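You operate a simulated robot arm through the tools that you are given. There is no shell and no other tool. Be economical: measure what you need, move in short steps, check, and stop when the job is done.

The job below is to be done with a simulated two-armed robot. You get a single attempt, and the scene is never put back.

JOB
Pick up the purple sample block with one hand, pass it to the other hand and put it on the clear end of the white shelf. Set down upright: purple sample block.

It is judged by the outcome, as a careful person would: the job done as asked, and still so three seconds after it is handed in. It fails if anything else is knocked over, pushed out of place, dropped, spilled or broken.

ROBOT AND FRAMES
Two 7-joint arms with two-finger parallel grippers on one trunk, on a base that drives. Base frame: it is fixed to the floor where the robot stands at the start and does not move with it; the origin is under the middle of the robot, x ahead of it, y to its left, z up. Lengths are in mm, angles in degrees, forces in N, time in s.
The left shoulder is at the start at [70, 163, 1120], the right one opposite. With the tool pointing down near the work surface each hand reaches from about 400 to 880 mm from the robot's upright axis, wherever it stands, measured 20 degrees to its own side. Places, roughly: clear end of the white shelf [-1700, 300, 800]. Payload 3.43 kg a hand.
Tool frame (each hand has its own): the origin (TCP) lies between the finger pads and is the grasp point; the fingertips stand 34 mm ahead of it; z points along the fingers, y is the line along which they close. Largest opening 128 mm; finger width 24, thickness 12; the body of the gripper, 48 by 130 mm, starts 96 mm behind the TCP.
Orientation is that of the tool frame in the base frame, as a unit quaternion [x, y, z, w]. With the fingers straight down and closing along the base's y, the tool's x points along the base's -x, its y along +y and its z along -z.

CONTROLS
- The arms move only by the tool step_arm. It takes "left_rows", "right_rows" or both (then of equal length, played together; a hand with none holds still); each is a list that holds one entry, the list of rows, each a list of 7 numbers: the shift along the tool's x, y, z in mm, then the turn, a rotation vector about the tool's x, y, z in degrees, then the closure in counts, from 0 (fully open) to 255 (shut). In form: [[[dx, dy, dz, ax, ay, az, gripper], ...]]. A call has 1 to 8 rows; each row is the pose to reach, as a shift and turn from the pose commanded when the call began, along the tool's axes at that moment. Rows are played at 5 a second. More than 50 mm and 8.6 degrees between two rows, or a gripper value outside its range, and nothing of the call is played. A pose out of reach is approached as far as the arm can. The call stops where the force on the tool passes 40 N (or 10 N more than at its start, if that is more) or the arm is blocked; 0.2 s more then pass. Each finger travels about 153 mm/s and halts on what it meets, pressing with about 42 N; the grip force reading is that of the motor and also rises with nothing between the fingers. The clock runs only during rows and for 0.2 s after the last one: add rows that repeat a pose to give the fingers time. It gives the time, the measured TCP pose, the force on the tool (base axes), the opening and the grip force at its end, in the units of the frame above (readings bear some noise), with the torque about the TCP (base axes, N m) and any sound that the robot's microphone picked up.
- Cameras (640 x 400 px; columns grow to the right, rows downward): "scene" is now at [137.1, -19.3, 1352.8]; the picture's right is [-0.21, -0.98, 0.00], its down [-0.51, 0.11, -0.85] and it looks along [0.83, -0.18, -0.52] (base axes); focal length 274 px, centre (320, 200). "left" rides on the left gripper at [76, 11, -160] in its tool frame; the picture's right is [-0.15, 0.99, 0.00], its down [-0.88, -0.13, -0.46] and it looks along [-0.45, -0.07, 0.89] (tool axes); focal length 234 px, centre (320, 200). "right" rides on the right gripper at [76, -11, -160] in its tool frame; the picture's right is [0.15, 0.99, 0.00], its down [-0.88, 0.13, -0.46] and it looks along [-0.45, 0.07, 0.89] (tool axes); focal length 234 px, centre (320, 200). There is no depth. A picture from a camera that has moved, and an enlarged one, comes with that camera's place and axes in the base frame and with its lens.
- camera(camera): a new picture of that camera. It takes no simulated time.
- lift_body(by): slides the trunk up (or, below 0, down) by that many mm; the arms and the scene camera ride with it, the base frame stays. It gives what a move gives, with no picture.
- roll_base(legs): drives the robot by 1 to 6 legs, each [ahead, left, turn to the left] in mm, mm and degrees, along the robot's own axes; the way and the turn of a leg run together, so that a leg with both is an arc; at most 1500 mm and 180 degrees a leg. The arms and the cameras ride along, it lands a little off, and it stops where it bumps. It gives what a move gives.
- head_to(pan, tilt): turns the head with the scene camera to pan (to the left, within 86 degrees either way) and tilt (down, from -29 to 69), counted from straight ahead of the robot. It gives what a move gives.
- zoom(camera, box): a new picture of the part [left, top, right, bottom] of that camera's present view, enlarged. It takes no simulated time.
- finish_job(): hands the job in; it is judged then, once.

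Work in short steps. Places have to be worked out from the pictures, the camera data and where the tool is seen: move nearer, look again, correct. Check each grasp and each placing, and mend what went wrong. You have 120 turns and 100 pictures in all, those below and enlarged ones among them. Open the grippers and draw the arms clear of the work before you hand the job in, unless the task says otherwise; then end with one line.

The tools are called after "Request:" by a JSON object that holds its "op" and its "data". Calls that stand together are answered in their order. step_arm: Moves the arms, as the interface text tells. Its arguments: {"type":"object","properties":{"left_rows":{"type":"array","items":{"type":"array","items":{"type":"array","items":{"type":"number"}}}},"right_rows":{"type":"array","items":{"type":"array","items":{"type":"array","items":{"type":"number"}}}}},"required":[]} The other tools are called the same way: lift_body (by) slides the trunk up or down; roll_base (legs) drives the base; head_to (pan, tilt) turns the head that bears the scene camera; camera (camera) takes a picture; zoom (camera, box) takes an enlarged picture of a part of a camera's view; finish_job () hands the job in.

At the start:

```text
t: 0.0
left_tcp_pos: [585.5, 33.9, 1113.7]
left_orientation: [0.0, 1.0, 0.0, 0.001]
left_contact_force: [-0.3, 0.2, -0.4]
left_moment: [-0.01, -0.02, 0.0]
left_width: 128.1
left_grasp_force: 0.0
right_tcp_pos: [579.3, -395.1, 1079.8]
right_orientation: [-0.001, 1.0, 0.0, 0.0]
right_contact_force: [0.1, -0.3, 0.4]
right_moment: [0.02, 0.0, 0.02]
right_width: 127.9
right_grasp_force: 0.1
trunk travel left (down, up): [-600.0, 340.0]
robot x, y, heading: [1.4, -1.3, -0.0]
head pan, tilt: [-12.3, 31.6]
```

scene: 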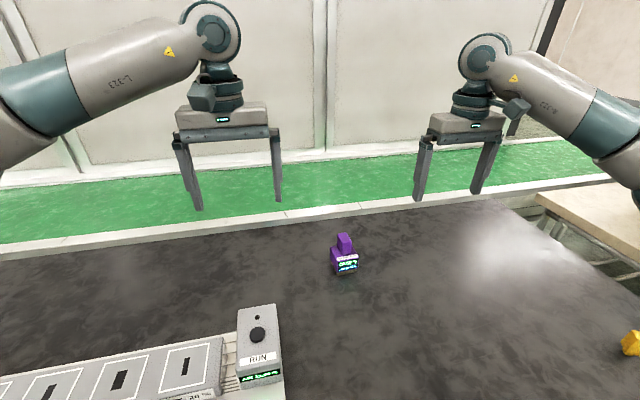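
right: 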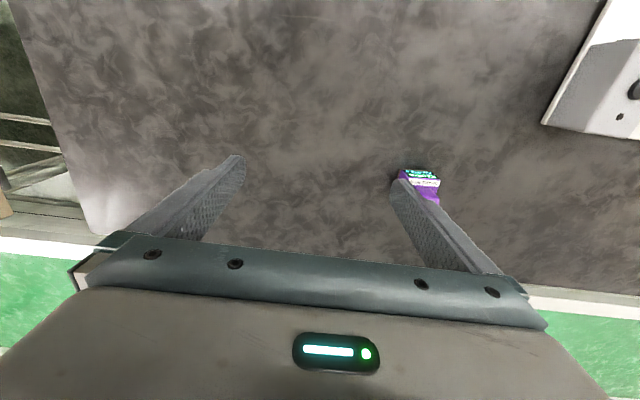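
left: 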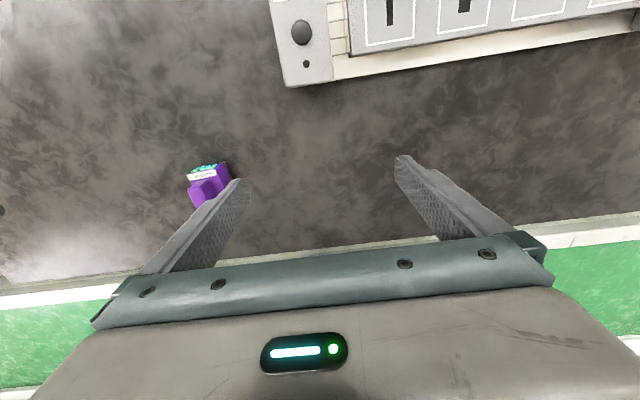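

The purple block sits on the table near (685, -210). I'll zoom in to see its shape before choosing the grasp.

Request:
{"op": "zoom", "data": {"camera": "scene", "box": [305, 220, 385, 290]}}

Request:
{"op": "zoom", "data": {"camera": "left", "box": [160, 140, 260, 220]}}

Request:
{"op": "zoom", "data": {"camera": "right", "box": [370, 150, 470, 220]}}

```text
5.71 times, centred on (345, 255) of scene
camera zoom: at [137.1, -19.3, 1352.8], right [-0.21, -0.98, 0.0], down [-0.51, 0.11, -0.85], along [0.83, -0.18, -0.52], focal length 1566 px, centre (177, -114)
```

zoom: 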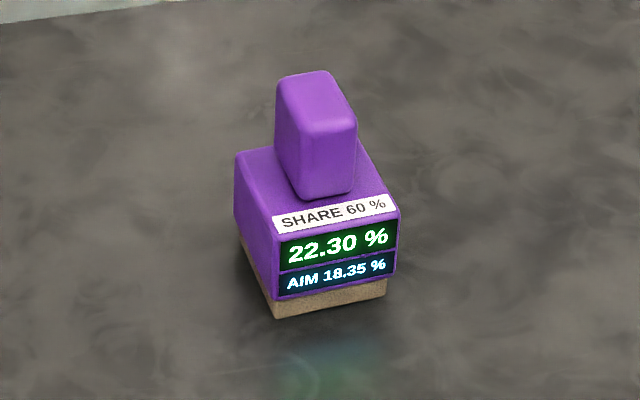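

```text
5.00 times, centred on (210, 180) of left
camera zoom: at [510.1, 46.1, 1273.4], right [0.15, 0.99, 0.0], down [0.88, -0.13, 0.46], along [0.45, -0.07, -0.89], focal length 1171 px, centre (870, 300)
```

zoom: 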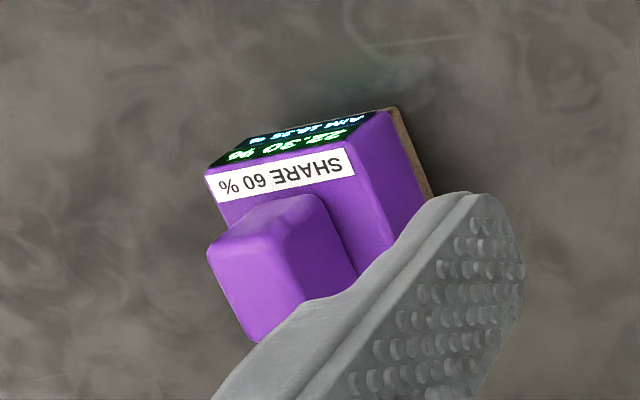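

```text
5.71 times, centred on (420, 185) of right
camera zoom: at [503.5, -406.1, 1240.0], right [-0.15, 0.99, 0.0], down [0.88, 0.13, 0.46], along [0.45, 0.07, -0.89], focal length 1338 px, centre (-251, 286)
```

zoom: 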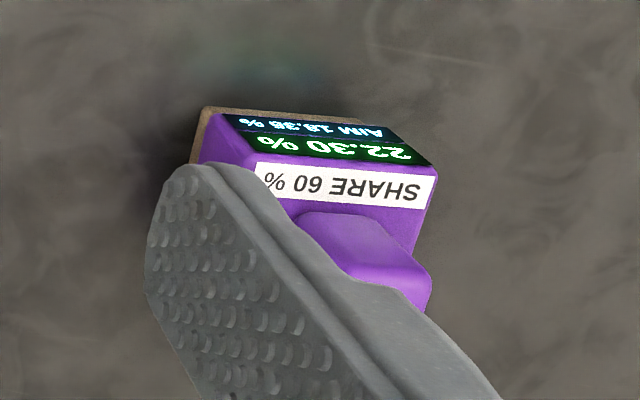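

The base body is about 55 mm cubed, centred near (658, -200), with a 30 mm handle above it reaching z≈905. The right hand will take the body from the side, tilted and closing along x. The left hand then takes the handle from above. I'll start turning the right wrist high and clear of everything.

Request:
{"op": "step_arm", "data": {"right_rows": [[[-5, -5, 0, 0, 0, 8.5, 0], [-10, -10, 0, 0, 0, 17, 0], [-15, -15, 0, 0, 0, 25.5, 0], [-20, -20, 0, 0, 0, 34, 0], [-25, -25, 0, 0, 0, 42.5, 0], [-30, -30, 0, 0, 0, 51, 0], [-35, -35, 0, 0, 0, 59.5, 0], [-40, -40, 0, 0, 0, 68, 0]]]}}

```text
t: 1.8
left_tcp_pos: [585.3, 34.9, 1114.3]
left_orientation: [0.0, 1.0, 0.0, 0.0]
left_contact_force: [-0.2, 0.2, 0.5]
left_moment: [0.02, 0.02, 0.02]
left_width: 128.1
left_grasp_force: 0.1
right_tcp_pos: [620.2, -434.3, 1080.7]
right_orientation: [0.56, 0.828, 0.0, 0.0]
right_contact_force: [-0.2, 0.5, -0.3]
right_moment: [-0.01, -0.02, -0.03]
right_width: 128.1
right_grasp_force: 0.1
trunk travel left (down, up): [-600.0, 340.0]
robot x, y, heading: [-0.3, 0.3, 0.1]
head pan, tilt: [-12.3, 31.6]
```

The turn went well, so I'll finish the last 22° of yaw.

Request:
{"op": "step_arm", "data": {"right_rows": [[[0, 0, 0, 0, 0, 7.4, 0], [0, 0, 0, 0, 0, 14.8, 0], [0, 0, 0, 0, 0, 22, 0]]]}}

Request:
{"op": "step_arm", "data": {"right_rows": [[[0, 0, 0, 0, 7.5, 0, 0], [0, 0, 0, 0, 15, 0, 0], [0, 0, 0, 0, 22.5, 0, 0], [0, 0, 0, 0, 30, 0, 0], [0, 0, 0, 0, 37.5, 0, 0], [0, 0, 0, 0, 45, 0, 0], [0, 0, 0, 0, 52.5, 0, 0], [0, 0, 0, 0, 60, 0, 0]]]}}

```text
t: 2.6
left_tcp_pos: [585.5, 34.4, 1113.8]
left_orientation: [-0.001, 1.0, 0.001, 0.0]
left_contact_force: [0.2, -0.1, 0.1]
left_moment: [0.01, -0.02, 0.0]
left_width: 128.0
left_grasp_force: 0.0
right_tcp_pos: [619.1, -435.5, 1079.7]
right_orientation: [0.707, 0.707, 0.0, 0.0]
right_contact_force: [-0.2, 0.3, 0.1]
right_moment: [0.05, 0.02, 0.01]
right_width: 128.0
right_grasp_force: 0.0
trunk travel left (down, up): [-600.0, 340.0]
robot x, y, heading: [-2.9, 5.0, 0.2]
head pan, tilt: [-12.3, 31.6]
```

```text
t: 4.4
left_tcp_pos: [585.6, 34.1, 1113.5]
left_orientation: [0.0, 1.0, 0.0, -0.001]
left_contact_force: [-0.4, -0.3, 0.7]
left_moment: [-0.03, 0.02, 0.0]
left_width: 128.2
left_grasp_force: 0.0
right_tcp_pos: [618.4, -435.4, 1079.9]
right_orientation: [0.612, 0.612, 0.355, -0.355]
right_contact_force: [0.1, -0.4, 0.1]
right_moment: [0.01, -0.01, -0.04]
right_width: 127.7
right_grasp_force: 0.0
trunk travel left (down, up): [-600.0, 340.0]
robot x, y, heading: [-1.2, -3.8, -0.1]
head pan, tilt: [-12.3, 31.6]
```

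The orientation is reached and the arm is comfortable. Next I'll move to a pre-grasp 130 mm back along the approach line, then look.

Request:
{"op": "step_arm", "data": {"right_rows": [[[-20, 8, 38, 0, 0, 0, 0], [-39, 16, 75, 0, 0, 0, 0], [-59, 24, 113, 0, 0, 0, 0], [-78, 32, 150, 0, 0, 0, 0], [-98, 39.6, 188, 0, 0, 0, 0], [-98, 39.6, 188, 0, 0, 0, 0]]]}}

Request:
{"op": "camera", "data": {"camera": "right"}}

Request:
{"op": "camera", "data": {"camera": "scene"}}

```text
t: 5.8
left_tcp_pos: [585.4, 33.9, 1114.5]
left_orientation: [-0.001, 1.0, -0.001, -0.001]
left_contact_force: [-0.7, -0.3, -0.3]
left_moment: [0.01, -0.03, 0.02]
left_width: 128.5
left_grasp_force: 0.1
right_tcp_pos: [657.9, -317.7, 896.6]
right_orientation: [0.611, 0.613, 0.354, -0.354]
right_contact_force: [-0.9, 0.4, -0.2]
right_moment: [-0.01, -0.02, 0.03]
right_width: 128.2
right_grasp_force: 0.1
trunk travel left (down, up): [-600.0, 340.0]
robot x, y, heading: [0.7, -2.7, 0.0]
head pan, tilt: [-12.3, 31.6]
```

```text
93 pictures are left
camera right: at [646.5, -419.0, 1043.6], right [0.99, 0.07, 0.13], down [0.13, -0.83, -0.53], along [0.07, 0.55, -0.84], focal length 234 px, centre (320, 200)
```

right: 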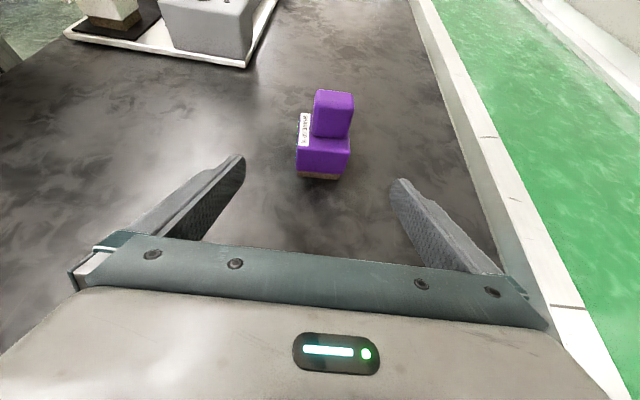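

```text
92 pictures are left
camera scene: at [136.6, -19.5, 1352.9], right [-0.21, -0.98, 0.0], down [-0.51, 0.11, -0.85], along [0.83, -0.18, -0.52], focal length 274 px, centre (320, 200)
```

scene: 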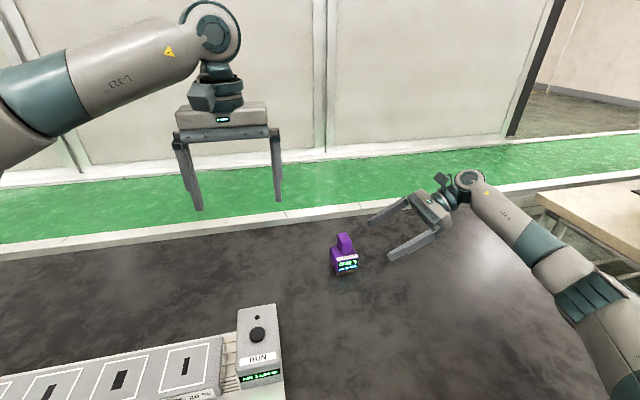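

The block is straight ahead of the fingers. I'll zoom to fix its centre and yaw, and to check whether the display reading has changed.

Request:
{"op": "zoom", "data": {"camera": "right", "box": [270, 75, 382, 190]}}

Request:
{"op": "zoom", "data": {"camera": "scene", "box": [305, 220, 385, 290]}}

Request:
{"op": "zoom", "data": {"camera": "scene", "box": [180, 290, 300, 400]}}

```text
3.48 times, centred on (326, 132) of right
camera zoom: at [646.5, -419.0, 1043.6], right [0.99, 0.07, 0.13], down [0.13, -0.83, -0.53], along [0.07, 0.55, -0.84], focal length 814 px, centre (299, 435)
```

zoom: 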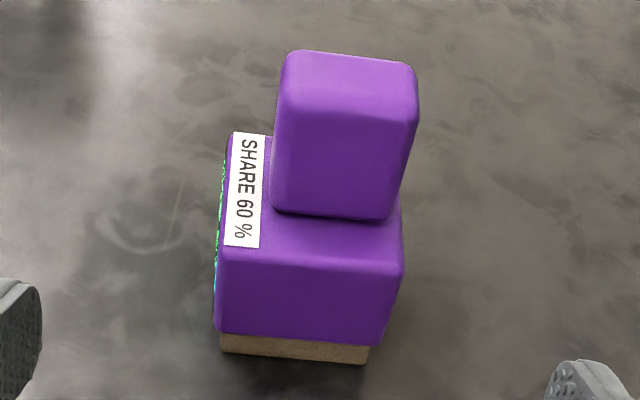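

```text
5.71 times, centred on (345, 255) of scene
camera zoom: at [136.6, -19.5, 1352.9], right [-0.21, -0.98, 0.0], down [-0.51, 0.11, -0.85], along [0.83, -0.18, -0.52], focal length 1566 px, centre (177, -114)
```

zoom: 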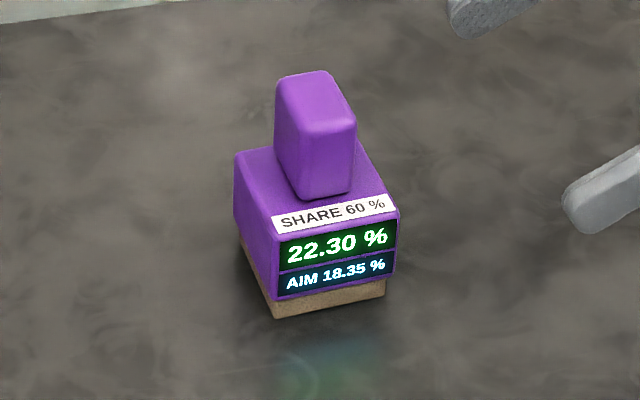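

```text
3.64 times, centred on (240, 345) of scene
camera zoom: at [136.6, -19.5, 1352.9], right [-0.21, -0.98, 0.0], down [-0.51, 0.11, -0.85], along [0.83, -0.18, -0.52], focal length 997 px, centre (611, -327)
```

zoom: 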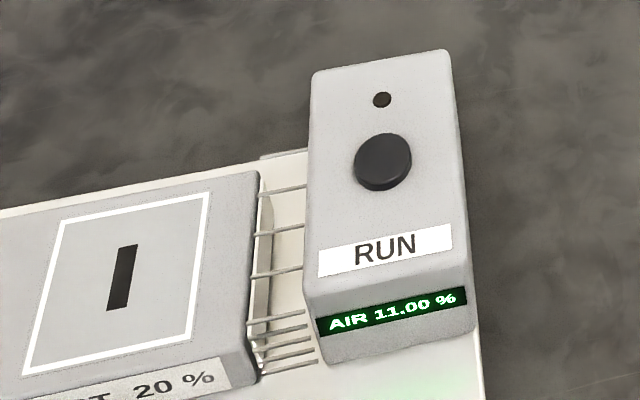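

The block's centre is about (661, -198) with roughly 3.5° of yaw. The display only shows a moisture reading, which has nothing to do with the move. I'll advance to the grasp pose with a small yaw correction and the gripper open.

Request:
{"op": "step_arm", "data": {"right_rows": [[[1, 3, 30, 1.5, 0, -0.9, 0], [2, 3, 60, 3, 0, -1.75, 0], [2, 3, 90, 3, 0, -1.75, 0], [3, 3, 115, 3, 0, -1.75, 0], [3, 3, 125, 3, 0, -1.75, 0], [3, 3, 125, 3, 0, -1.75, 0]]]}}

Request:
{"op": "camera", "data": {"camera": "right"}}

Request:
{"op": "zoom", "data": {"camera": "scene", "box": [280, 200, 440, 300]}}

```text
t: 7.2
left_tcp_pos: [585.9, 33.7, 1113.0]
left_orientation: [0.001, 1.0, 0.0, 0.0]
left_contact_force: [0.1, -1.1, 0.2]
left_moment: [0.01, -0.01, 0.01]
left_width: 128.0
left_grasp_force: 0.1
right_tcp_pos: [660.2, -210.1, 842.5]
right_orientation: [0.594, 0.63, 0.343, -0.364]
right_contact_force: [0.2, 0.2, 0.3]
right_moment: [0.0, 0.0, -0.05]
right_width: 127.9
right_grasp_force: 0.1
trunk travel left (down, up): [-600.0, 340.0]
robot x, y, heading: [0.3, 1.0, 0.1]
head pan, tilt: [-12.3, 31.6]
```

```text
88 pictures are left
camera right: at [655.6, -311.0, 986.8], right [0.98, 0.13, 0.13], down [0.18, -0.83, -0.53], along [0.03, 0.55, -0.84], focal length 234 px, centre (320, 200)
```

right: 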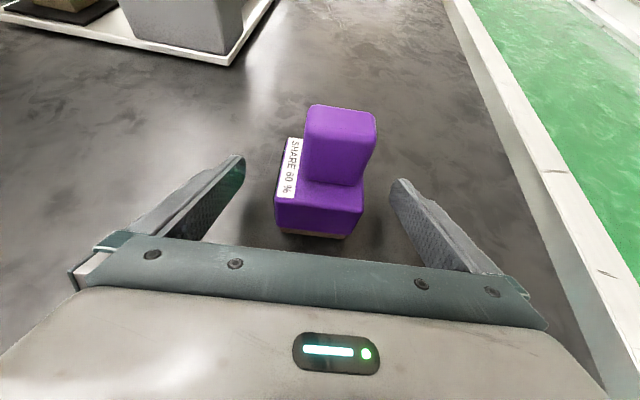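

```text
4.00 times, centred on (360, 250) of scene
camera zoom: at [137.1, -19.2, 1352.8], right [-0.21, -0.98, 0.0], down [-0.51, 0.11, -0.85], along [0.83, -0.18, -0.52], focal length 1096 px, centre (160, 0)
```

zoom: 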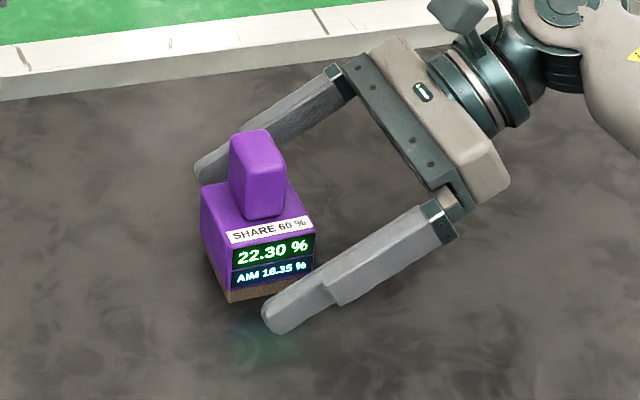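

The block is centred between the fingers. I'll advance 8 mm more, then close.

Request:
{"op": "step_arm", "data": {"right_rows": [[[0, 0, 8, 0, 0, 0, 0], [0, 0, 8, 0, 0, 0, 0], [0, 0, 8, 0, 0, 0, 80], [0, 0, 8, 0, 0, 0, 120], [0, 0, 8, 0, 0, 0, 180], [0, 0, 8, 0, 0, 0, 255], [0, 0, 8, 0, 0, 0, 255], [0, 0, 8, 0, 0, 0, 255]]]}}

Request:
{"op": "zoom", "data": {"camera": "scene", "box": [280, 200, 440, 300]}}

```text
t: 9.0
left_tcp_pos: [584.2, 33.6, 1113.3]
left_orientation: [-0.001, 1.0, 0.0, 0.0]
left_contact_force: [0.6, 0.6, 0.0]
left_moment: [0.0, -0.01, 0.0]
left_width: 128.1
left_grasp_force: 0.0
right_tcp_pos: [658.2, -202.6, 838.0]
right_orientation: [0.594, 0.631, 0.343, -0.364]
right_contact_force: [-0.1, -0.4, -0.4]
right_moment: [0.04, -0.03, 0.02]
right_width: 61.7
right_grasp_force: 42.1
trunk travel left (down, up): [-600.0, 340.0]
robot x, y, heading: [0.6, 2.6, 0.1]
head pan, tilt: [-12.3, 31.6]
```

```text
4.00 times, centred on (360, 250) of scene
camera zoom: at [137.1, -19.2, 1352.8], right [-0.21, -0.98, 0.0], down [-0.51, 0.11, -0.85], along [0.83, -0.18, -0.52], focal length 1096 px, centre (160, 0)
```

zoom: 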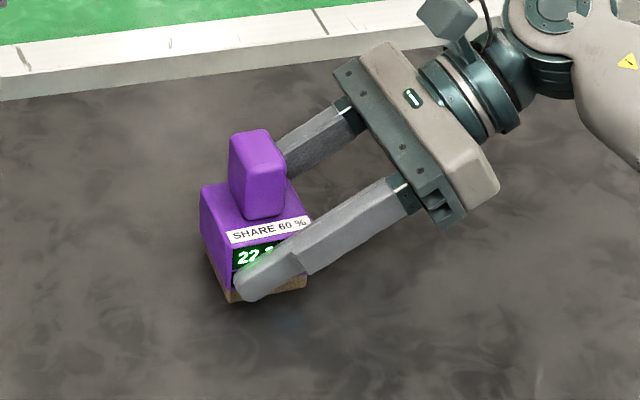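

The grip is firm at 61.7 mm wide and 42 N. I'll lift straight up 160 mm.

Request:
{"op": "step_arm", "data": {"right_rows": [[[17, 0, -10, 0, 0, 0, 255], [35, 0, -20, 0, 0, 0, 255], [69, 0, -40, 0, 0, 0, 255], [104, 0, -60, 0, 0, 0, 255], [139, 0, -80, 0, 0, 0, 255], [139, 0, -80, 0, 0, 0, 255]]]}}

Request:
{"op": "camera", "data": {"camera": "scene"}}

```text
t: 10.4
left_tcp_pos: [584.4, 34.5, 1114.3]
left_orientation: [-0.001, 1.0, 0.001, 0.0]
left_contact_force: [-0.6, -0.5, 0.3]
left_moment: [-0.01, 0.0, 0.0]
left_width: 128.1
left_grasp_force: 0.1
right_tcp_pos: [663.6, -203.2, 996.6]
right_orientation: [0.593, 0.631, 0.342, -0.365]
right_contact_force: [-0.1, -0.4, -2.7]
right_moment: [0.0, 0.02, -0.03]
right_width: 61.3
right_grasp_force: 41.5
trunk travel left (down, up): [-600.0, 340.0]
robot x, y, heading: [-0.8, 1.6, 0.0]
head pan, tilt: [-12.3, 31.6]
```

```text
85 pictures are left
camera scene: at [137.6, -19.7, 1352.8], right [-0.21, -0.98, 0.0], down [-0.51, 0.11, -0.85], along [0.83, -0.18, -0.52], focal length 274 px, centre (320, 200)
```

scene: 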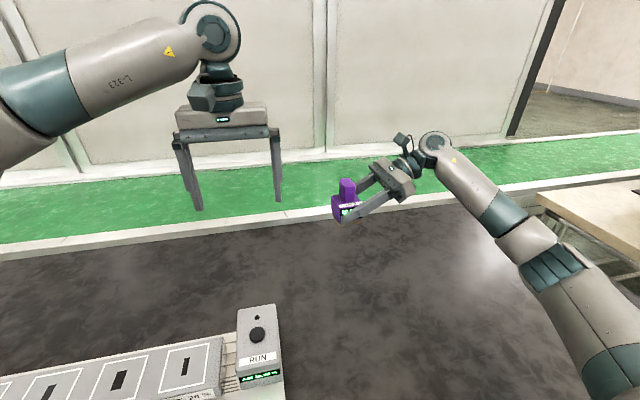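

The block lifted cleanly, weighing about 2.7 N. I'll bring it toward the middle and undo the 3.5° yaw so that it sits square with the base axes for the left hand.

Request:
{"op": "step_arm", "data": {"right_rows": [[[13, -8, 22, -0.7, 0, 0.4, 255], [26, -17, 44, -1.5, 0, 0.9, 255], [38, -26, 66, -2.2, 0, 1.3, 255], [51, -34, 88, -3, 0, 1.75, 255], [51, -34, 88, -3, 0, 1.75, 255]]]}}

Request:
{"op": "zoom", "data": {"camera": "scene", "box": [220, 120, 420, 245]}}

Request:
{"op": "camera", "data": {"camera": "left"}}

```text
t: 11.6
left_tcp_pos: [585.7, 32.9, 1113.6]
left_orientation: [0.0, 1.0, 0.0, 0.0]
left_contact_force: [-0.3, 0.8, 0.3]
left_moment: [0.01, 0.0, 0.0]
left_width: 128.1
left_grasp_force: 0.1
right_tcp_pos: [619.7, -103.2, 997.7]
right_orientation: [0.613, 0.612, 0.353, -0.354]
right_contact_force: [0.1, -0.1, -1.4]
right_moment: [-0.02, 0.0, -0.02]
right_width: 61.6
right_grasp_force: 42.1
trunk travel left (down, up): [-600.0, 340.0]
robot x, y, heading: [2.0, -1.1, -0.1]
head pan, tilt: [-12.3, 31.6]
```

```text
3.20 times, centred on (320, 182) of scene
camera zoom: at [137.3, -19.7, 1352.8], right [-0.21, -0.98, 0.0], down [-0.51, 0.11, -0.85], along [0.83, -0.18, -0.52], focal length 877 px, centre (320, 256)
```

zoom: 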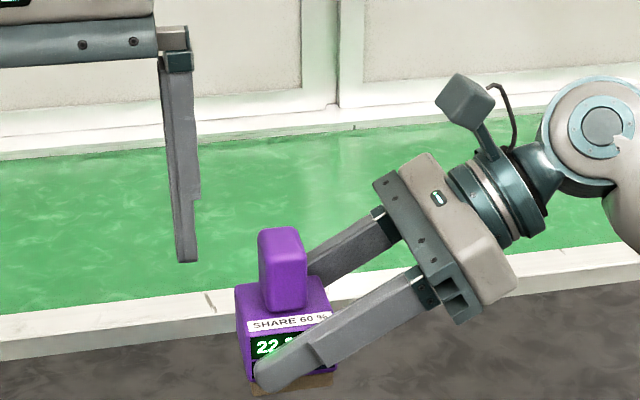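

```text
83 pictures are left
camera left: at [510.3, 45.6, 1273.3], right [0.15, 0.99, 0.0], down [0.88, -0.13, 0.46], along [0.45, -0.07, -0.89], focal length 234 px, centre (320, 200)
```

left: 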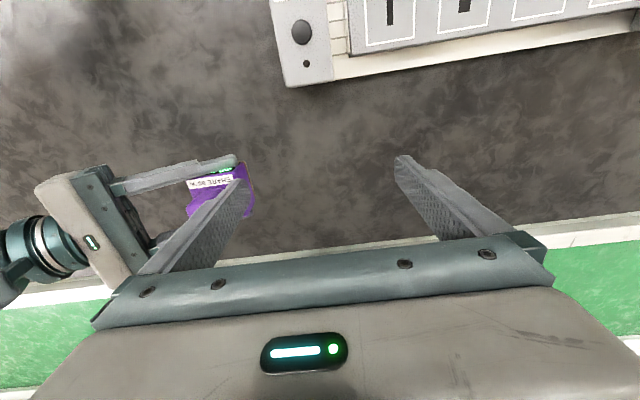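

The handle is at about (621, -99), from z≈1016 to 1064. I'll raise the left hand and bring it directly over the handle.

Request:
{"op": "step_arm", "data": {"left_rows": [[[0, 0, -45, 0, 0, 0, 0], [-12, -40, -50, 0, 0, 0, 0], [-24, -80, -50, 0, 0, 0, 0], [-36, -120, -50, 0, 0, 0, 0], [-36, -133, -50, 0, 0, 0, 0], [-36, -133, -50, 0, 0, 0, 0]]]}}

Request:
{"op": "camera", "data": {"camera": "left"}}

Request:
{"op": "camera", "data": {"camera": "scene"}}

```text
t: 13.0
left_tcp_pos: [621.1, -97.8, 1165.0]
left_orientation: [-0.001, 1.0, 0.0, 0.001]
left_contact_force: [-0.1, -0.2, 0.2]
left_moment: [0.01, 0.02, 0.0]
left_width: 128.0
left_grasp_force: 0.1
right_tcp_pos: [620.1, -104.1, 998.8]
right_orientation: [0.612, 0.612, 0.354, -0.354]
right_contact_force: [0.1, 0.0, -1.2]
right_moment: [-0.01, 0.02, -0.03]
right_width: 61.5
right_grasp_force: 41.7
trunk travel left (down, up): [-600.0, 340.0]
robot x, y, heading: [-0.4, 0.3, 0.0]
head pan, tilt: [-12.3, 31.6]
```

```text
82 pictures are left
camera left: at [545.8, -85.9, 1323.4], right [0.15, 0.99, 0.0], down [0.88, -0.13, 0.46], along [0.45, -0.07, -0.89], focal length 234 px, centre (320, 200)
```

left: 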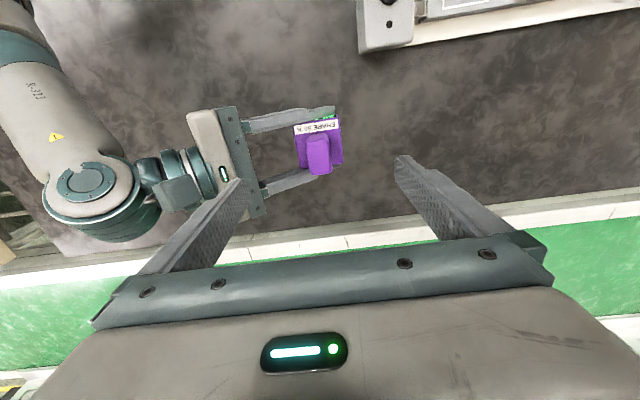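

```text
81 pictures are left
camera scene: at [137.1, -19.1, 1352.8], right [-0.21, -0.98, 0.0], down [-0.51, 0.11, -0.85], along [0.83, -0.18, -0.52], focal length 274 px, centre (320, 200)
```

scene: 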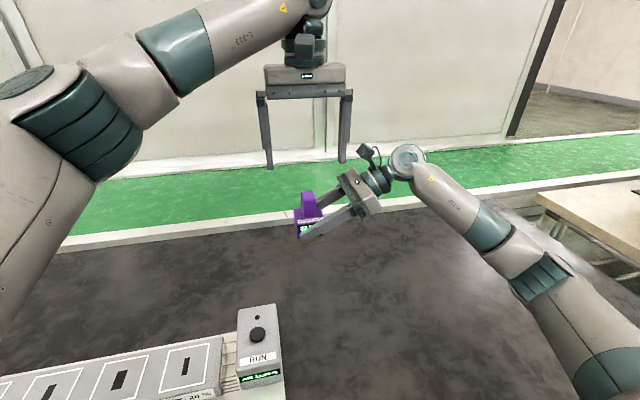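

The left camera puts the handle top at (622, -99), directly below. I'll narrow the left fingers to about 70 mm to stay clear of the right gripper, and go partway down.

Request:
{"op": "step_arm", "data": {"left_rows": [[[0, -1, 0, 0, 0, 0, 110], [0, -1, 0, 0, 0, 0, 110], [0, -1, 30, 0, 0, 0, 110], [0, -1, 60, 0, 0, 0, 110], [0, -1, 60, 0, 0, 0, 110]]]}}

Request:
{"op": "camera", "data": {"camera": "left"}}

Request:
{"op": "zoom", "data": {"camera": "scene", "box": [220, 80, 420, 260]}}

```text
t: 14.2
left_tcp_pos: [621.9, -100.2, 1102.7]
left_orientation: [0.0, 1.0, -0.001, 0.001]
left_contact_force: [-0.3, 0.4, -0.3]
left_moment: [0.01, 0.0, -0.02]
left_width: 72.7
left_grasp_force: 0.1
right_tcp_pos: [619.7, -104.0, 997.1]
right_orientation: [0.612, 0.612, 0.354, -0.354]
right_contact_force: [0.0, -0.4, -0.9]
right_moment: [-0.02, -0.02, -0.04]
right_width: 61.6
right_grasp_force: 42.4
trunk travel left (down, up): [-600.0, 340.0]
robot x, y, heading: [-3.4, -0.5, -0.0]
head pan, tilt: [-12.3, 31.6]
```

```text
80 pictures are left
camera left: at [546.6, -87.9, 1261.7], right [0.15, 0.99, 0.0], down [0.88, -0.13, 0.46], along [0.45, -0.07, -0.89], focal length 234 px, centre (320, 200)
```

left: 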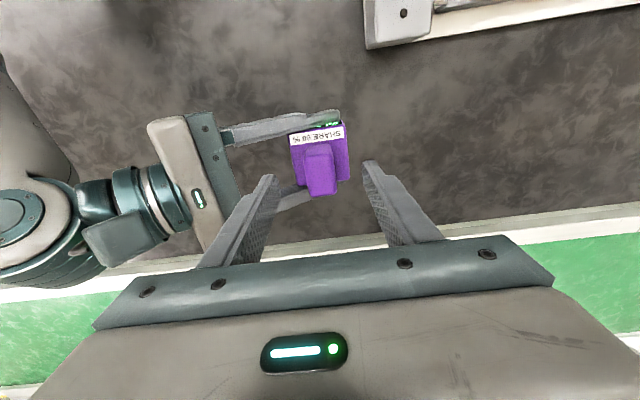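

```text
2.22 times, centred on (320, 170) of scene
camera zoom: at [136.8, -19.4, 1352.9], right [-0.21, -0.98, 0.0], down [-0.51, 0.11, -0.85], along [0.83, -0.18, -0.52], focal length 609 px, centre (320, 267)
```

zoom: 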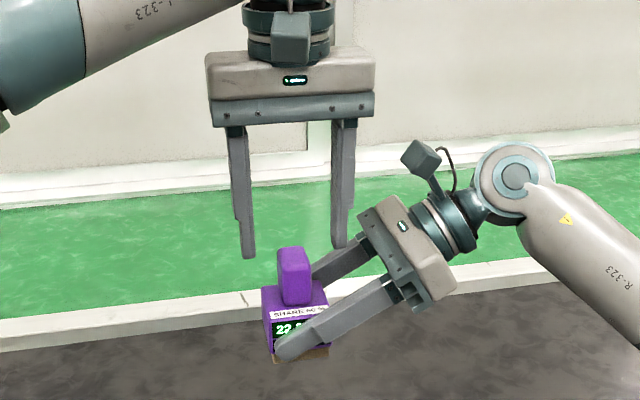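

The fingers straddle the handle and the spacing to the right hand looks fine. I'll go down the rest of the way in small steps.

Request:
{"op": "step_arm", "data": {"left_rows": [[[0, 0, 12, 0, 0, 0, 110], [0, 0, 24, 0, 0, 0, 110], [0, 0, 36, 0, 0, 0, 110], [0, 0, 44, 0, 0, 0, 110], [0, 0, 44, 0, 0, 0, 110]]]}}

Request:
{"op": "camera", "data": {"camera": "left"}}

Request:
{"op": "zoom", "data": {"camera": "scene", "box": [240, 100, 400, 260]}}

```text
t: 15.4
left_tcp_pos: [622.3, -101.6, 1058.9]
left_orientation: [-0.001, 1.0, 0.0, -0.001]
left_contact_force: [0.2, 0.1, 0.1]
left_moment: [-0.01, 0.01, 0.02]
left_width: 72.8
left_grasp_force: 0.1
right_tcp_pos: [620.2, -104.5, 998.3]
right_orientation: [0.613, 0.612, 0.354, -0.353]
right_contact_force: [0.1, -0.6, -1.4]
right_moment: [-0.03, -0.03, 0.01]
right_width: 61.5
right_grasp_force: 42.7
trunk travel left (down, up): [-600.0, 340.0]
robot x, y, heading: [3.3, 1.9, 0.1]
head pan, tilt: [-12.3, 31.6]
```

```text
78 pictures are left
camera left: at [547.0, -88.2, 1218.7], right [0.15, 0.99, 0.0], down [0.88, -0.13, 0.46], along [0.45, -0.07, -0.89], focal length 234 px, centre (320, 200)
```

left: 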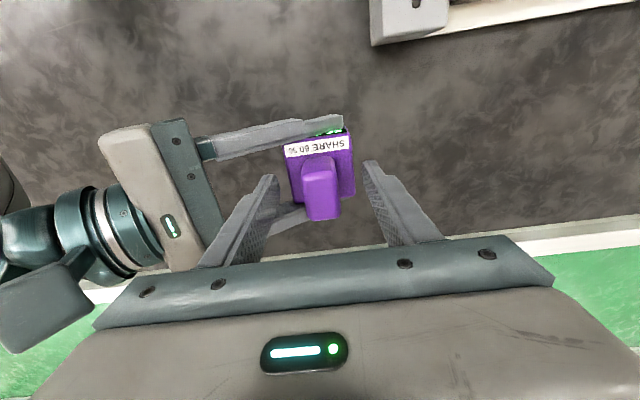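

```text
2.50 times, centred on (320, 180) of scene
camera zoom: at [137.2, -19.4, 1352.8], right [-0.21, -0.98, 0.0], down [-0.51, 0.11, -0.85], along [0.83, -0.18, -0.52], focal length 685 px, centre (320, 250)
```

zoom: 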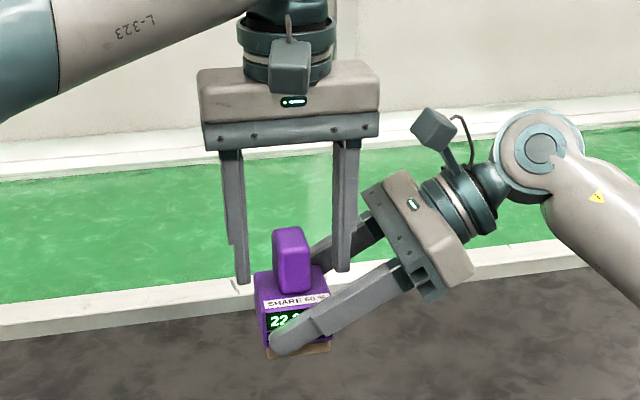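

The handle is centred between the left fingers at an overlap of about 39 mm. Closing the left gripper while the right still holds.

Request:
{"op": "step_arm", "data": {"left_rows": [[[0, 0, 0, 0, 0, 0, 140], [0, 0, 0, 0, 0, 0, 170], [0, 0, 0, 0, 0, 0, 210], [0, 0, 0, 0, 0, 0, 255], [0, 0, 0, 0, 0, 0, 255]]]}}

Request:
{"op": "zoom", "data": {"camera": "scene", "box": [240, 100, 400, 260]}}

```text
t: 16.6
left_tcp_pos: [623.3, -99.4, 1059.7]
left_orientation: [0.0, 1.0, 0.0, -0.001]
left_contact_force: [-0.6, 3.8, -1.1]
left_moment: [0.05, 0.01, -0.09]
left_width: 27.2
left_grasp_force: 42.4
right_tcp_pos: [620.4, -104.6, 997.7]
right_orientation: [0.612, 0.613, 0.353, -0.354]
right_contact_force: [0.7, -4.9, -0.9]
right_moment: [0.29, -0.03, 0.09]
right_width: 61.6
right_grasp_force: 41.9
trunk travel left (down, up): [-600.0, 340.0]
robot x, y, heading: [-2.1, -2.0, -0.0]
head pan, tilt: [-12.3, 31.6]
```

```text
2.50 times, centred on (320, 180) of scene
camera zoom: at [137.3, -19.3, 1352.8], right [-0.21, -0.98, 0.0], down [-0.51, 0.11, -0.85], along [0.83, -0.18, -0.52], focal length 685 px, centre (320, 250)
```

zoom: 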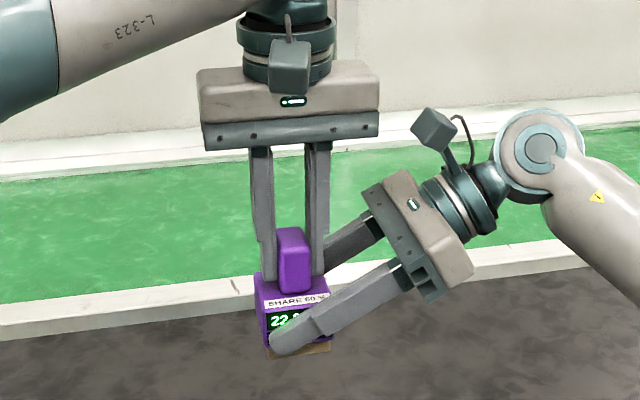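

The left hand has the handle at 27.2 mm and 42 N. I'll open the right fully and back it out along its approach line.

Request:
{"op": "step_arm", "data": {"right_rows": [[[0, 0, 0, 0, 0, 0, 150], [0, 0, 0, 0, 0, 0, 60], [0, 0, 0, 0, 0, 0, 30], [0, 0, -25, 0, 0, 0, 30], [0, 0, -65, 0, 0, 0, 30], [0, 0, -105, 0, 0, 0, 30], [0, 0, -145, 0, 0, 0, 30], [0, 0, -180, 0, 0, 0, 30]]]}}

Request:
{"op": "camera", "data": {"camera": "scene"}}

```text
t: 18.4
left_tcp_pos: [622.0, -101.5, 1061.0]
left_orientation: [0.0, 1.0, 0.0, 0.0]
left_contact_force: [-0.5, -0.3, 0.7]
left_moment: [0.01, -0.02, 0.0]
left_width: 27.0
left_grasp_force: 42.0
right_tcp_pos: [619.8, -260.6, 1088.2]
right_orientation: [0.612, 0.612, 0.354, -0.354]
right_contact_force: [1.0, 0.0, 0.3]
right_moment: [0.04, -0.01, 0.01]
right_width: 112.9
right_grasp_force: 0.0
trunk travel left (down, up): [-600.0, 340.0]
robot x, y, heading: [-4.1, -2.2, -0.0]
head pan, tilt: [-12.3, 31.6]
```

```text
75 pictures are left
camera scene: at [136.9, -19.8, 1352.8], right [-0.21, -0.98, 0.0], down [-0.51, 0.11, -0.85], along [0.83, -0.18, -0.52], focal length 274 px, centre (320, 200)
```

scene: 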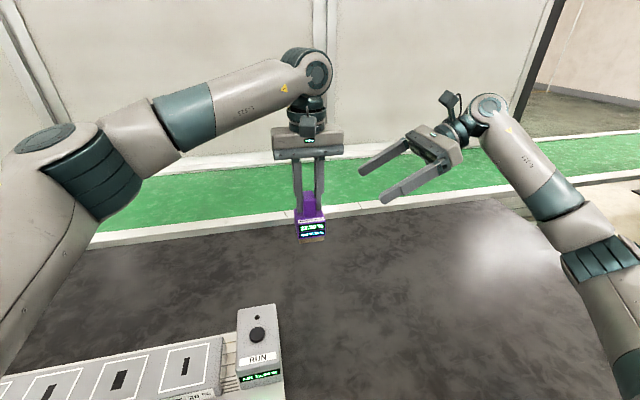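

The handover is done. Before driving I'll look to both sides with the head to see the surroundings.

Request:
{"op": "head_to", "data": {"pan": 86, "tilt": 25}}

Request:
{"op": "camera", "data": {"camera": "scene"}}

Request:
{"op": "head_to", "data": {"pan": -86, "tilt": 25}}

Request:
{"op": "camera", "data": {"camera": "scene"}}

Request:
{"op": "head_to", "data": {"pan": 0, "tilt": 60}}

Request:
{"op": "camera", "data": {"camera": "scene"}}

```text
t: 20.1
left_tcp_pos: [622.9, -100.0, 1059.8]
left_orientation: [0.0, 1.0, 0.001, 0.0]
left_contact_force: [-0.1, 1.0, -0.8]
left_moment: [0.03, -0.01, -0.02]
left_width: 27.3
left_grasp_force: 42.3
right_tcp_pos: [620.7, -258.5, 1087.2]
right_orientation: [0.612, 0.612, 0.353, -0.354]
right_contact_force: [-0.4, -0.4, 0.4]
right_moment: [0.01, -0.01, -0.01]
right_width: 112.9
right_grasp_force: 0.2
trunk travel left (down, up): [-600.0, 340.0]
robot x, y, heading: [3.3, 1.9, 0.3]
head pan, tilt: [85.9, 25.0]
```

```text
74 pictures are left
camera scene: at [56.1, 91.6, 1363.4], right [1.0, -0.07, 0.0], down [-0.03, -0.42, -0.91], along [0.06, 0.9, -0.42], focal length 274 px, centre (320, 200)
```

scene: 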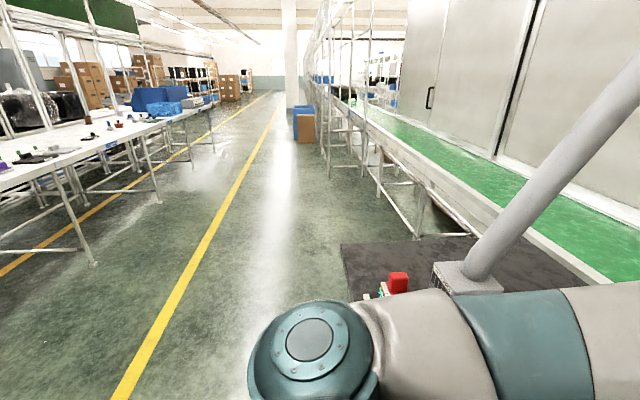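

```text
t: 22.7
left_tcp_pos: [621.3, -100.7, 1059.3]
left_orientation: [0.0, 1.0, -0.001, 0.0]
left_contact_force: [-0.7, -0.1, -0.1]
left_moment: [-0.03, -0.01, -0.01]
left_width: 27.3
left_grasp_force: 41.7
right_tcp_pos: [620.8, -257.7, 1087.5]
right_orientation: [0.612, 0.612, 0.354, -0.354]
right_contact_force: [-0.4, 0.1, 0.1]
right_moment: [-0.01, 0.01, 0.02]
right_width: 113.0
right_grasp_force: 0.1
trunk travel left (down, up): [-600.0, 340.0]
robot x, y, heading: [2.7, 2.2, 0.0]
head pan, tilt: [-85.9, 25.0]
```

```text
73 pictures are left
camera scene: at [56.1, -92.2, 1363.3], right [-1.0, -0.07, 0.0], down [-0.03, 0.42, -0.91], along [0.06, -0.9, -0.42], focal length 274 px, centre (320, 200)
```

scene: 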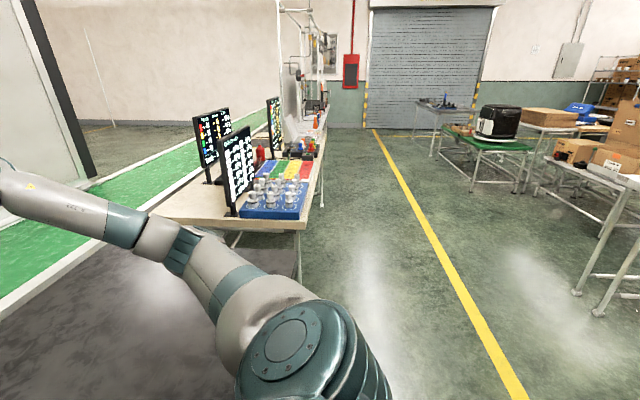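

```text
t: 24.3
left_tcp_pos: [622.3, -100.0, 1058.5]
left_orientation: [0.0, 1.0, 0.0, 0.0]
left_contact_force: [0.8, -0.3, 0.5]
left_moment: [0.02, 0.01, 0.0]
left_width: 27.3
left_grasp_force: 41.9
right_tcp_pos: [620.0, -258.7, 1087.1]
right_orientation: [0.612, 0.613, 0.353, -0.354]
right_contact_force: [-0.6, 0.7, -0.6]
right_moment: [0.05, 0.01, -0.03]
right_width: 112.7
right_grasp_force: 0.0
trunk travel left (down, up): [-600.0, 340.0]
robot x, y, heading: [-0.9, -1.9, 0.0]
head pan, tilt: [0.0, 60.0]
```

```text
72 pictures are left
camera scene: at [116.2, -0.3, 1313.3], right [0.0, -1.0, 0.0], down [-0.87, 0.0, -0.5], along [0.5, 0.0, -0.87], focal length 274 px, centre (320, 200)
```

scene: 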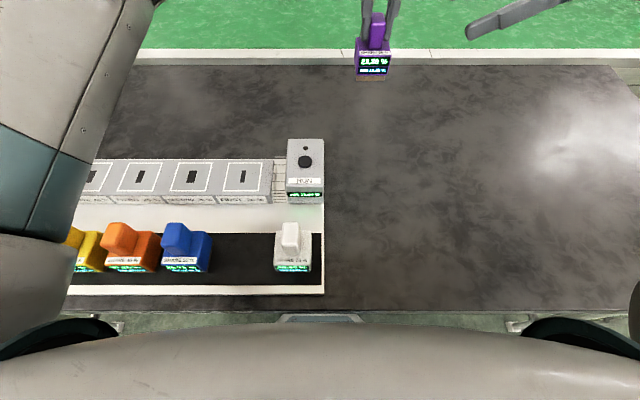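

A grey pole stands behind the left arm, and the right bench has monitors. I'll look at the left-front before moving the arm.

Request:
{"op": "head_to", "data": {"pan": 55, "tilt": 25}}

Request:
{"op": "camera", "data": {"camera": "scene"}}

```text
t: 25.6
left_tcp_pos: [622.6, -100.2, 1058.5]
left_orientation: [0.0, 1.0, 0.001, -0.001]
left_contact_force: [-1.2, -0.5, -0.5]
left_moment: [0.03, -0.01, 0.0]
left_width: 27.3
left_grasp_force: 42.1
right_tcp_pos: [621.2, -259.2, 1085.9]
right_orientation: [0.612, 0.613, 0.352, -0.353]
right_contact_force: [0.0, 0.5, 0.2]
right_moment: [0.0, -0.01, 0.02]
right_width: 113.0
right_grasp_force: 0.0
trunk travel left (down, up): [-600.0, 340.0]
robot x, y, heading: [-1.8, -0.7, 0.1]
head pan, tilt: [55.0, 25.0]
```

```text
71 pictures are left
camera scene: at [102.5, 75.1, 1363.3], right [0.82, -0.57, 0.0], down [-0.24, -0.35, -0.91], along [0.52, 0.74, -0.42], focal length 274 px, centre (320, 200)
```

scene: 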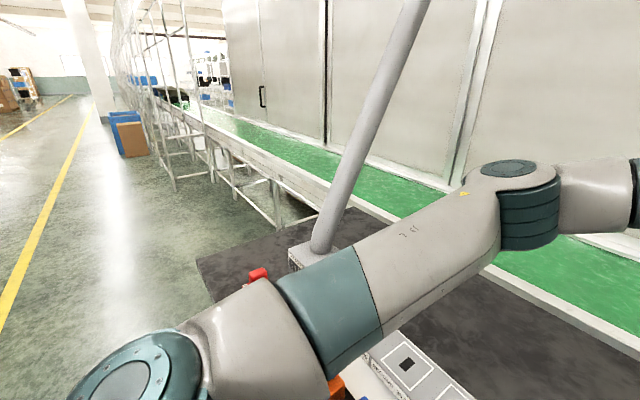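

There is a pipe on the table at about (490, 600). It lies well outside the arm if I drive straight back, so I'll back up 600 mm with the arms as they are.

Request:
{"op": "roll_base", "data": {"legs": [[-600, 0, 0]]}}

Request:
{"op": "head_to", "data": {"pan": 0, "tilt": 35}}

Request:
{"op": "camera", "data": {"camera": "scene"}}

```text
t: 28.9
left_tcp_pos: [29.4, -101.4, 1059.0]
left_orientation: [0.0, 1.0, 0.0, 0.001]
left_contact_force: [0.9, -0.3, 0.7]
left_moment: [-0.03, -0.03, 0.03]
left_width: 27.1
left_grasp_force: 41.9
right_tcp_pos: [26.7, -259.4, 1087.0]
right_orientation: [0.613, 0.612, 0.353, -0.353]
right_contact_force: [0.0, 0.2, 0.0]
right_moment: [0.04, 0.0, -0.01]
right_width: 112.7
right_grasp_force: 0.0
trunk travel left (down, up): [-600.0, 340.0]
robot x, y, heading: [-591.8, -0.5, 0.3]
head pan, tilt: [55.0, 25.0]
```

```text
t: 30.2
left_tcp_pos: [29.4, -101.3, 1059.6]
left_orientation: [0.0, 1.0, -0.001, 0.0]
left_contact_force: [0.4, 0.5, -0.4]
left_moment: [0.0, 0.03, -0.02]
left_width: 27.2
left_grasp_force: 42.3
right_tcp_pos: [27.3, -259.7, 1087.5]
right_orientation: [0.613, 0.612, 0.353, -0.353]
right_contact_force: [0.6, 0.6, 0.0]
right_moment: [-0.02, -0.04, 0.0]
right_width: 113.1
right_grasp_force: 0.2
trunk travel left (down, up): [-600.0, 340.0]
robot x, y, heading: [-592.4, -0.2, 0.1]
head pan, tilt: [0.0, 35.0]
```

```text
70 pictures are left
camera scene: at [-455.3, 0.0, 1347.6], right [0.0, -1.0, 0.0], down [-0.57, 0.0, -0.82], along [0.82, 0.0, -0.57], focal length 274 px, centre (320, 200)
```

scene: 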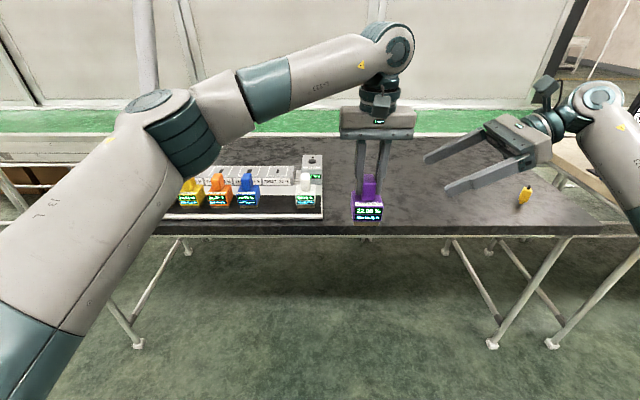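

The block is held well. I'll turn 90° left and check the way.

Request:
{"op": "roll_base", "data": {"legs": [[-100, 0, 0], [0, 0, 90]]}}

Request:
{"op": "head_to", "data": {"pan": 70, "tilt": 25}}

Request:
{"op": "camera", "data": {"camera": "scene"}}

```text
t: 35.1
left_tcp_pos: [-588.7, 622.1, 1059.8]
left_orientation: [-0.705, 0.709, 0.0, 0.0]
left_contact_force: [0.4, 0.8, -1.4]
left_moment: [-0.07, 0.01, -0.03]
left_width: 27.2
left_grasp_force: 42.2
right_tcp_pos: [-429.9, 618.8, 1086.7]
right_orientation: [0.003, 0.866, 0.001, -0.5]
right_contact_force: [-0.4, -0.1, -0.2]
right_moment: [0.0, -0.01, 0.0]
right_width: 112.9
right_grasp_force: 0.0
trunk travel left (down, up): [-600.0, 340.0]
robot x, y, heading: [-694.0, -0.1, 89.6]
head pan, tilt: [0.0, 35.0]
```

```text
t: 36.5
left_tcp_pos: [-588.1, 621.6, 1060.3]
left_orientation: [-0.705, 0.709, 0.0, 0.0]
left_contact_force: [-0.2, 0.4, -1.9]
left_moment: [0.0, 0.01, 0.03]
left_width: 27.1
left_grasp_force: 41.9
right_tcp_pos: [-428.4, 619.1, 1087.0]
right_orientation: [0.005, 0.866, 0.003, -0.5]
right_contact_force: [-1.0, 0.0, 0.5]
right_moment: [0.0, 0.01, 0.02]
right_width: 112.8
right_grasp_force: 0.0
trunk travel left (down, up): [-600.0, 340.0]
robot x, y, heading: [-691.2, -1.4, 89.3]
head pan, tilt: [70.0, 25.0]
```

```text
69 pictures are left
camera scene: at [-780.0, 83.2, 1363.3], right [0.35, 0.94, 0.0], down [0.4, -0.15, -0.91], along [-0.85, 0.32, -0.42], focal length 274 px, centre (320, 200)
```

scene: 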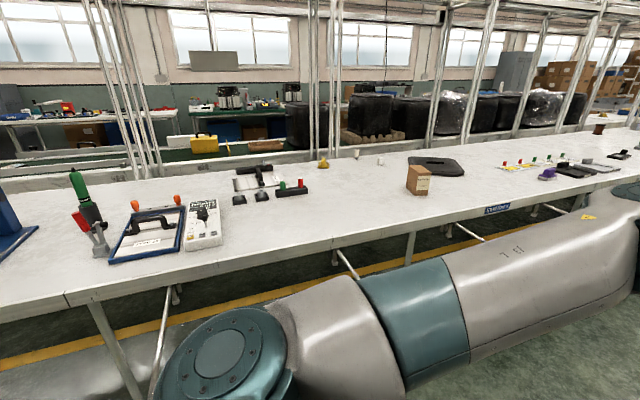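

The white bench is ahead, with several items on it. The named spot projects to about pixel (290, 228), which looks clear. I'll finish turning and view it head-on.

Request:
{"op": "roll_base", "data": {"legs": [[0, 0, 90.5]]}}

Request:
{"op": "head_to", "data": {"pan": -15, "tilt": 25}}

Request:
{"op": "camera", "data": {"camera": "scene"}}

```text
t: 40.8
left_tcp_pos: [-1316.7, 95.4, 1058.2]
left_orientation: [1.0, 0.004, 0.0, 0.0]
left_contact_force: [-0.2, 0.1, -2.0]
left_moment: [0.03, 0.0, -0.02]
left_width: 27.3
left_grasp_force: 42.1
right_tcp_pos: [-1316.9, 255.0, 1087.8]
right_orientation: [0.614, -0.61, 0.355, 0.352]
right_contact_force: [0.3, 0.4, 0.2]
right_moment: [-0.04, -0.03, 0.02]
right_width: 113.0
right_grasp_force: 0.1
trunk travel left (down, up): [-600.0, 340.0]
robot x, y, heading: [-692.1, 0.1, -179.5]
head pan, tilt: [70.0, 25.0]
```

```text
t: 42.4
left_tcp_pos: [-1315.2, 96.4, 1059.3]
left_orientation: [1.0, 0.003, 0.0, 0.0]
left_contact_force: [0.7, -0.8, -0.9]
left_moment: [0.01, -0.01, 0.05]
left_width: 27.2
left_grasp_force: 41.7
right_tcp_pos: [-1315.1, 254.6, 1087.1]
right_orientation: [0.614, -0.61, 0.355, 0.352]
right_contact_force: [-1.2, 0.6, -0.1]
right_moment: [-0.01, -0.02, 0.03]
right_width: 112.6
right_grasp_force: 0.1
trunk travel left (down, up): [-600.0, 340.0]
robot x, y, heading: [-690.1, 0.5, -179.6]
head pan, tilt: [-15.0, 25.0]
```

```text
68 pictures are left
camera scene: at [-834.0, 23.3, 1363.3], right [0.25, 0.97, 0.0], down [0.41, -0.11, -0.91], along [-0.88, 0.23, -0.42], focal length 274 px, centre (320, 200)
```

scene: 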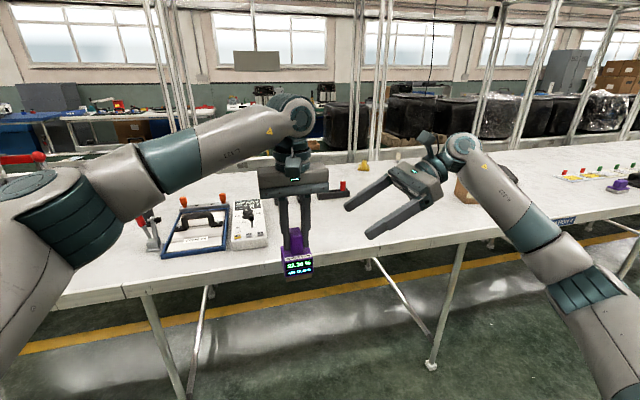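

I judge the bench front edge to be at x≈-1540. I'll sidestep to line the left arm up with the target at y≈300, staying short of the bench, and look again.

Request:
{"op": "roll_base", "data": {"legs": [[0, -500, -0.4]]}}

Request:
{"op": "head_to", "data": {"pan": 8, "tilt": 30}}

Request:
{"op": "camera", "data": {"camera": "scene"}}

```text
t: 45.4
left_tcp_pos: [-1316.8, 605.9, 1058.3]
left_orientation: [1.0, -0.001, 0.0, -0.001]
left_contact_force: [-0.7, -0.1, -1.1]
left_moment: [-0.02, 0.04, 0.02]
left_width: 27.2
left_grasp_force: 41.7
right_tcp_pos: [-1314.6, 764.2, 1087.4]
right_orientation: [-0.612, 0.613, -0.353, -0.353]
right_contact_force: [0.2, 0.6, 0.0]
right_moment: [-0.04, 0.01, 0.03]
right_width: 112.8
right_grasp_force: 0.1
trunk travel left (down, up): [-600.0, 340.0]
robot x, y, heading: [-692.9, 508.7, 179.8]
head pan, tilt: [-15.0, 25.0]
```

```text
t: 46.2
left_tcp_pos: [-1316.4, 605.7, 1058.8]
left_orientation: [1.0, -0.001, 0.0, 0.0]
left_contact_force: [-0.2, 0.0, -1.5]
left_moment: [-0.01, 0.0, 0.0]
left_width: 27.3
left_grasp_force: 42.1
right_tcp_pos: [-1315.1, 763.2, 1088.0]
right_orientation: [-0.612, 0.613, -0.353, -0.354]
right_contact_force: [0.1, -0.3, 0.3]
right_moment: [0.0, 0.0, -0.01]
right_width: 113.0
right_grasp_force: 0.0
trunk travel left (down, up): [-600.0, 340.0]
robot x, y, heading: [-690.4, 504.7, 179.5]
head pan, tilt: [8.0, 30.0]
```

```text
67 pictures are left
camera scene: at [-835.8, 491.9, 1355.4], right [-0.14, 0.99, 0.0], down [0.5, 0.07, -0.87], along [-0.86, -0.12, -0.5], focal length 274 px, centre (320, 200)
```

scene: 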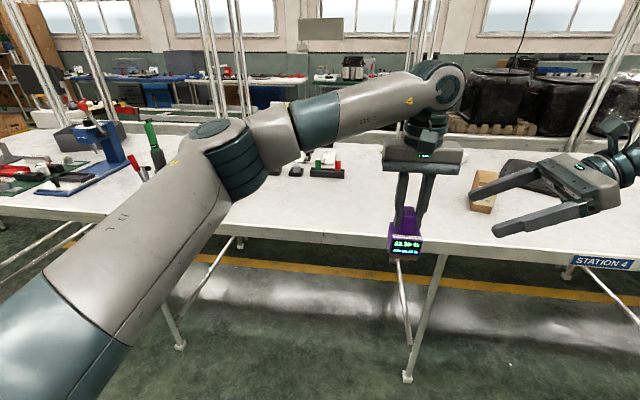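

Zooming on the target area, which should be around pixel (302, 210).

Request:
{"op": "zoom", "data": {"camera": "scene", "box": [200, 120, 500, 280]}}

```text
2.13 times, centred on (350, 200) of scene
camera zoom: at [-835.8, 491.9, 1355.4], right [-0.14, 0.99, 0.0], down [0.5, 0.07, -0.87], along [-0.86, -0.12, -0.5], focal length 585 px, centre (256, 200)
```

zoom: 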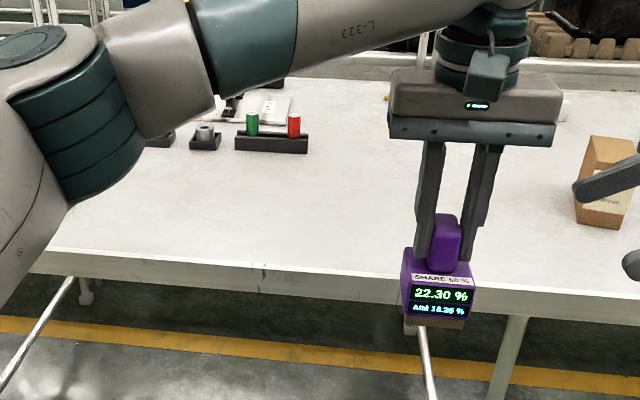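

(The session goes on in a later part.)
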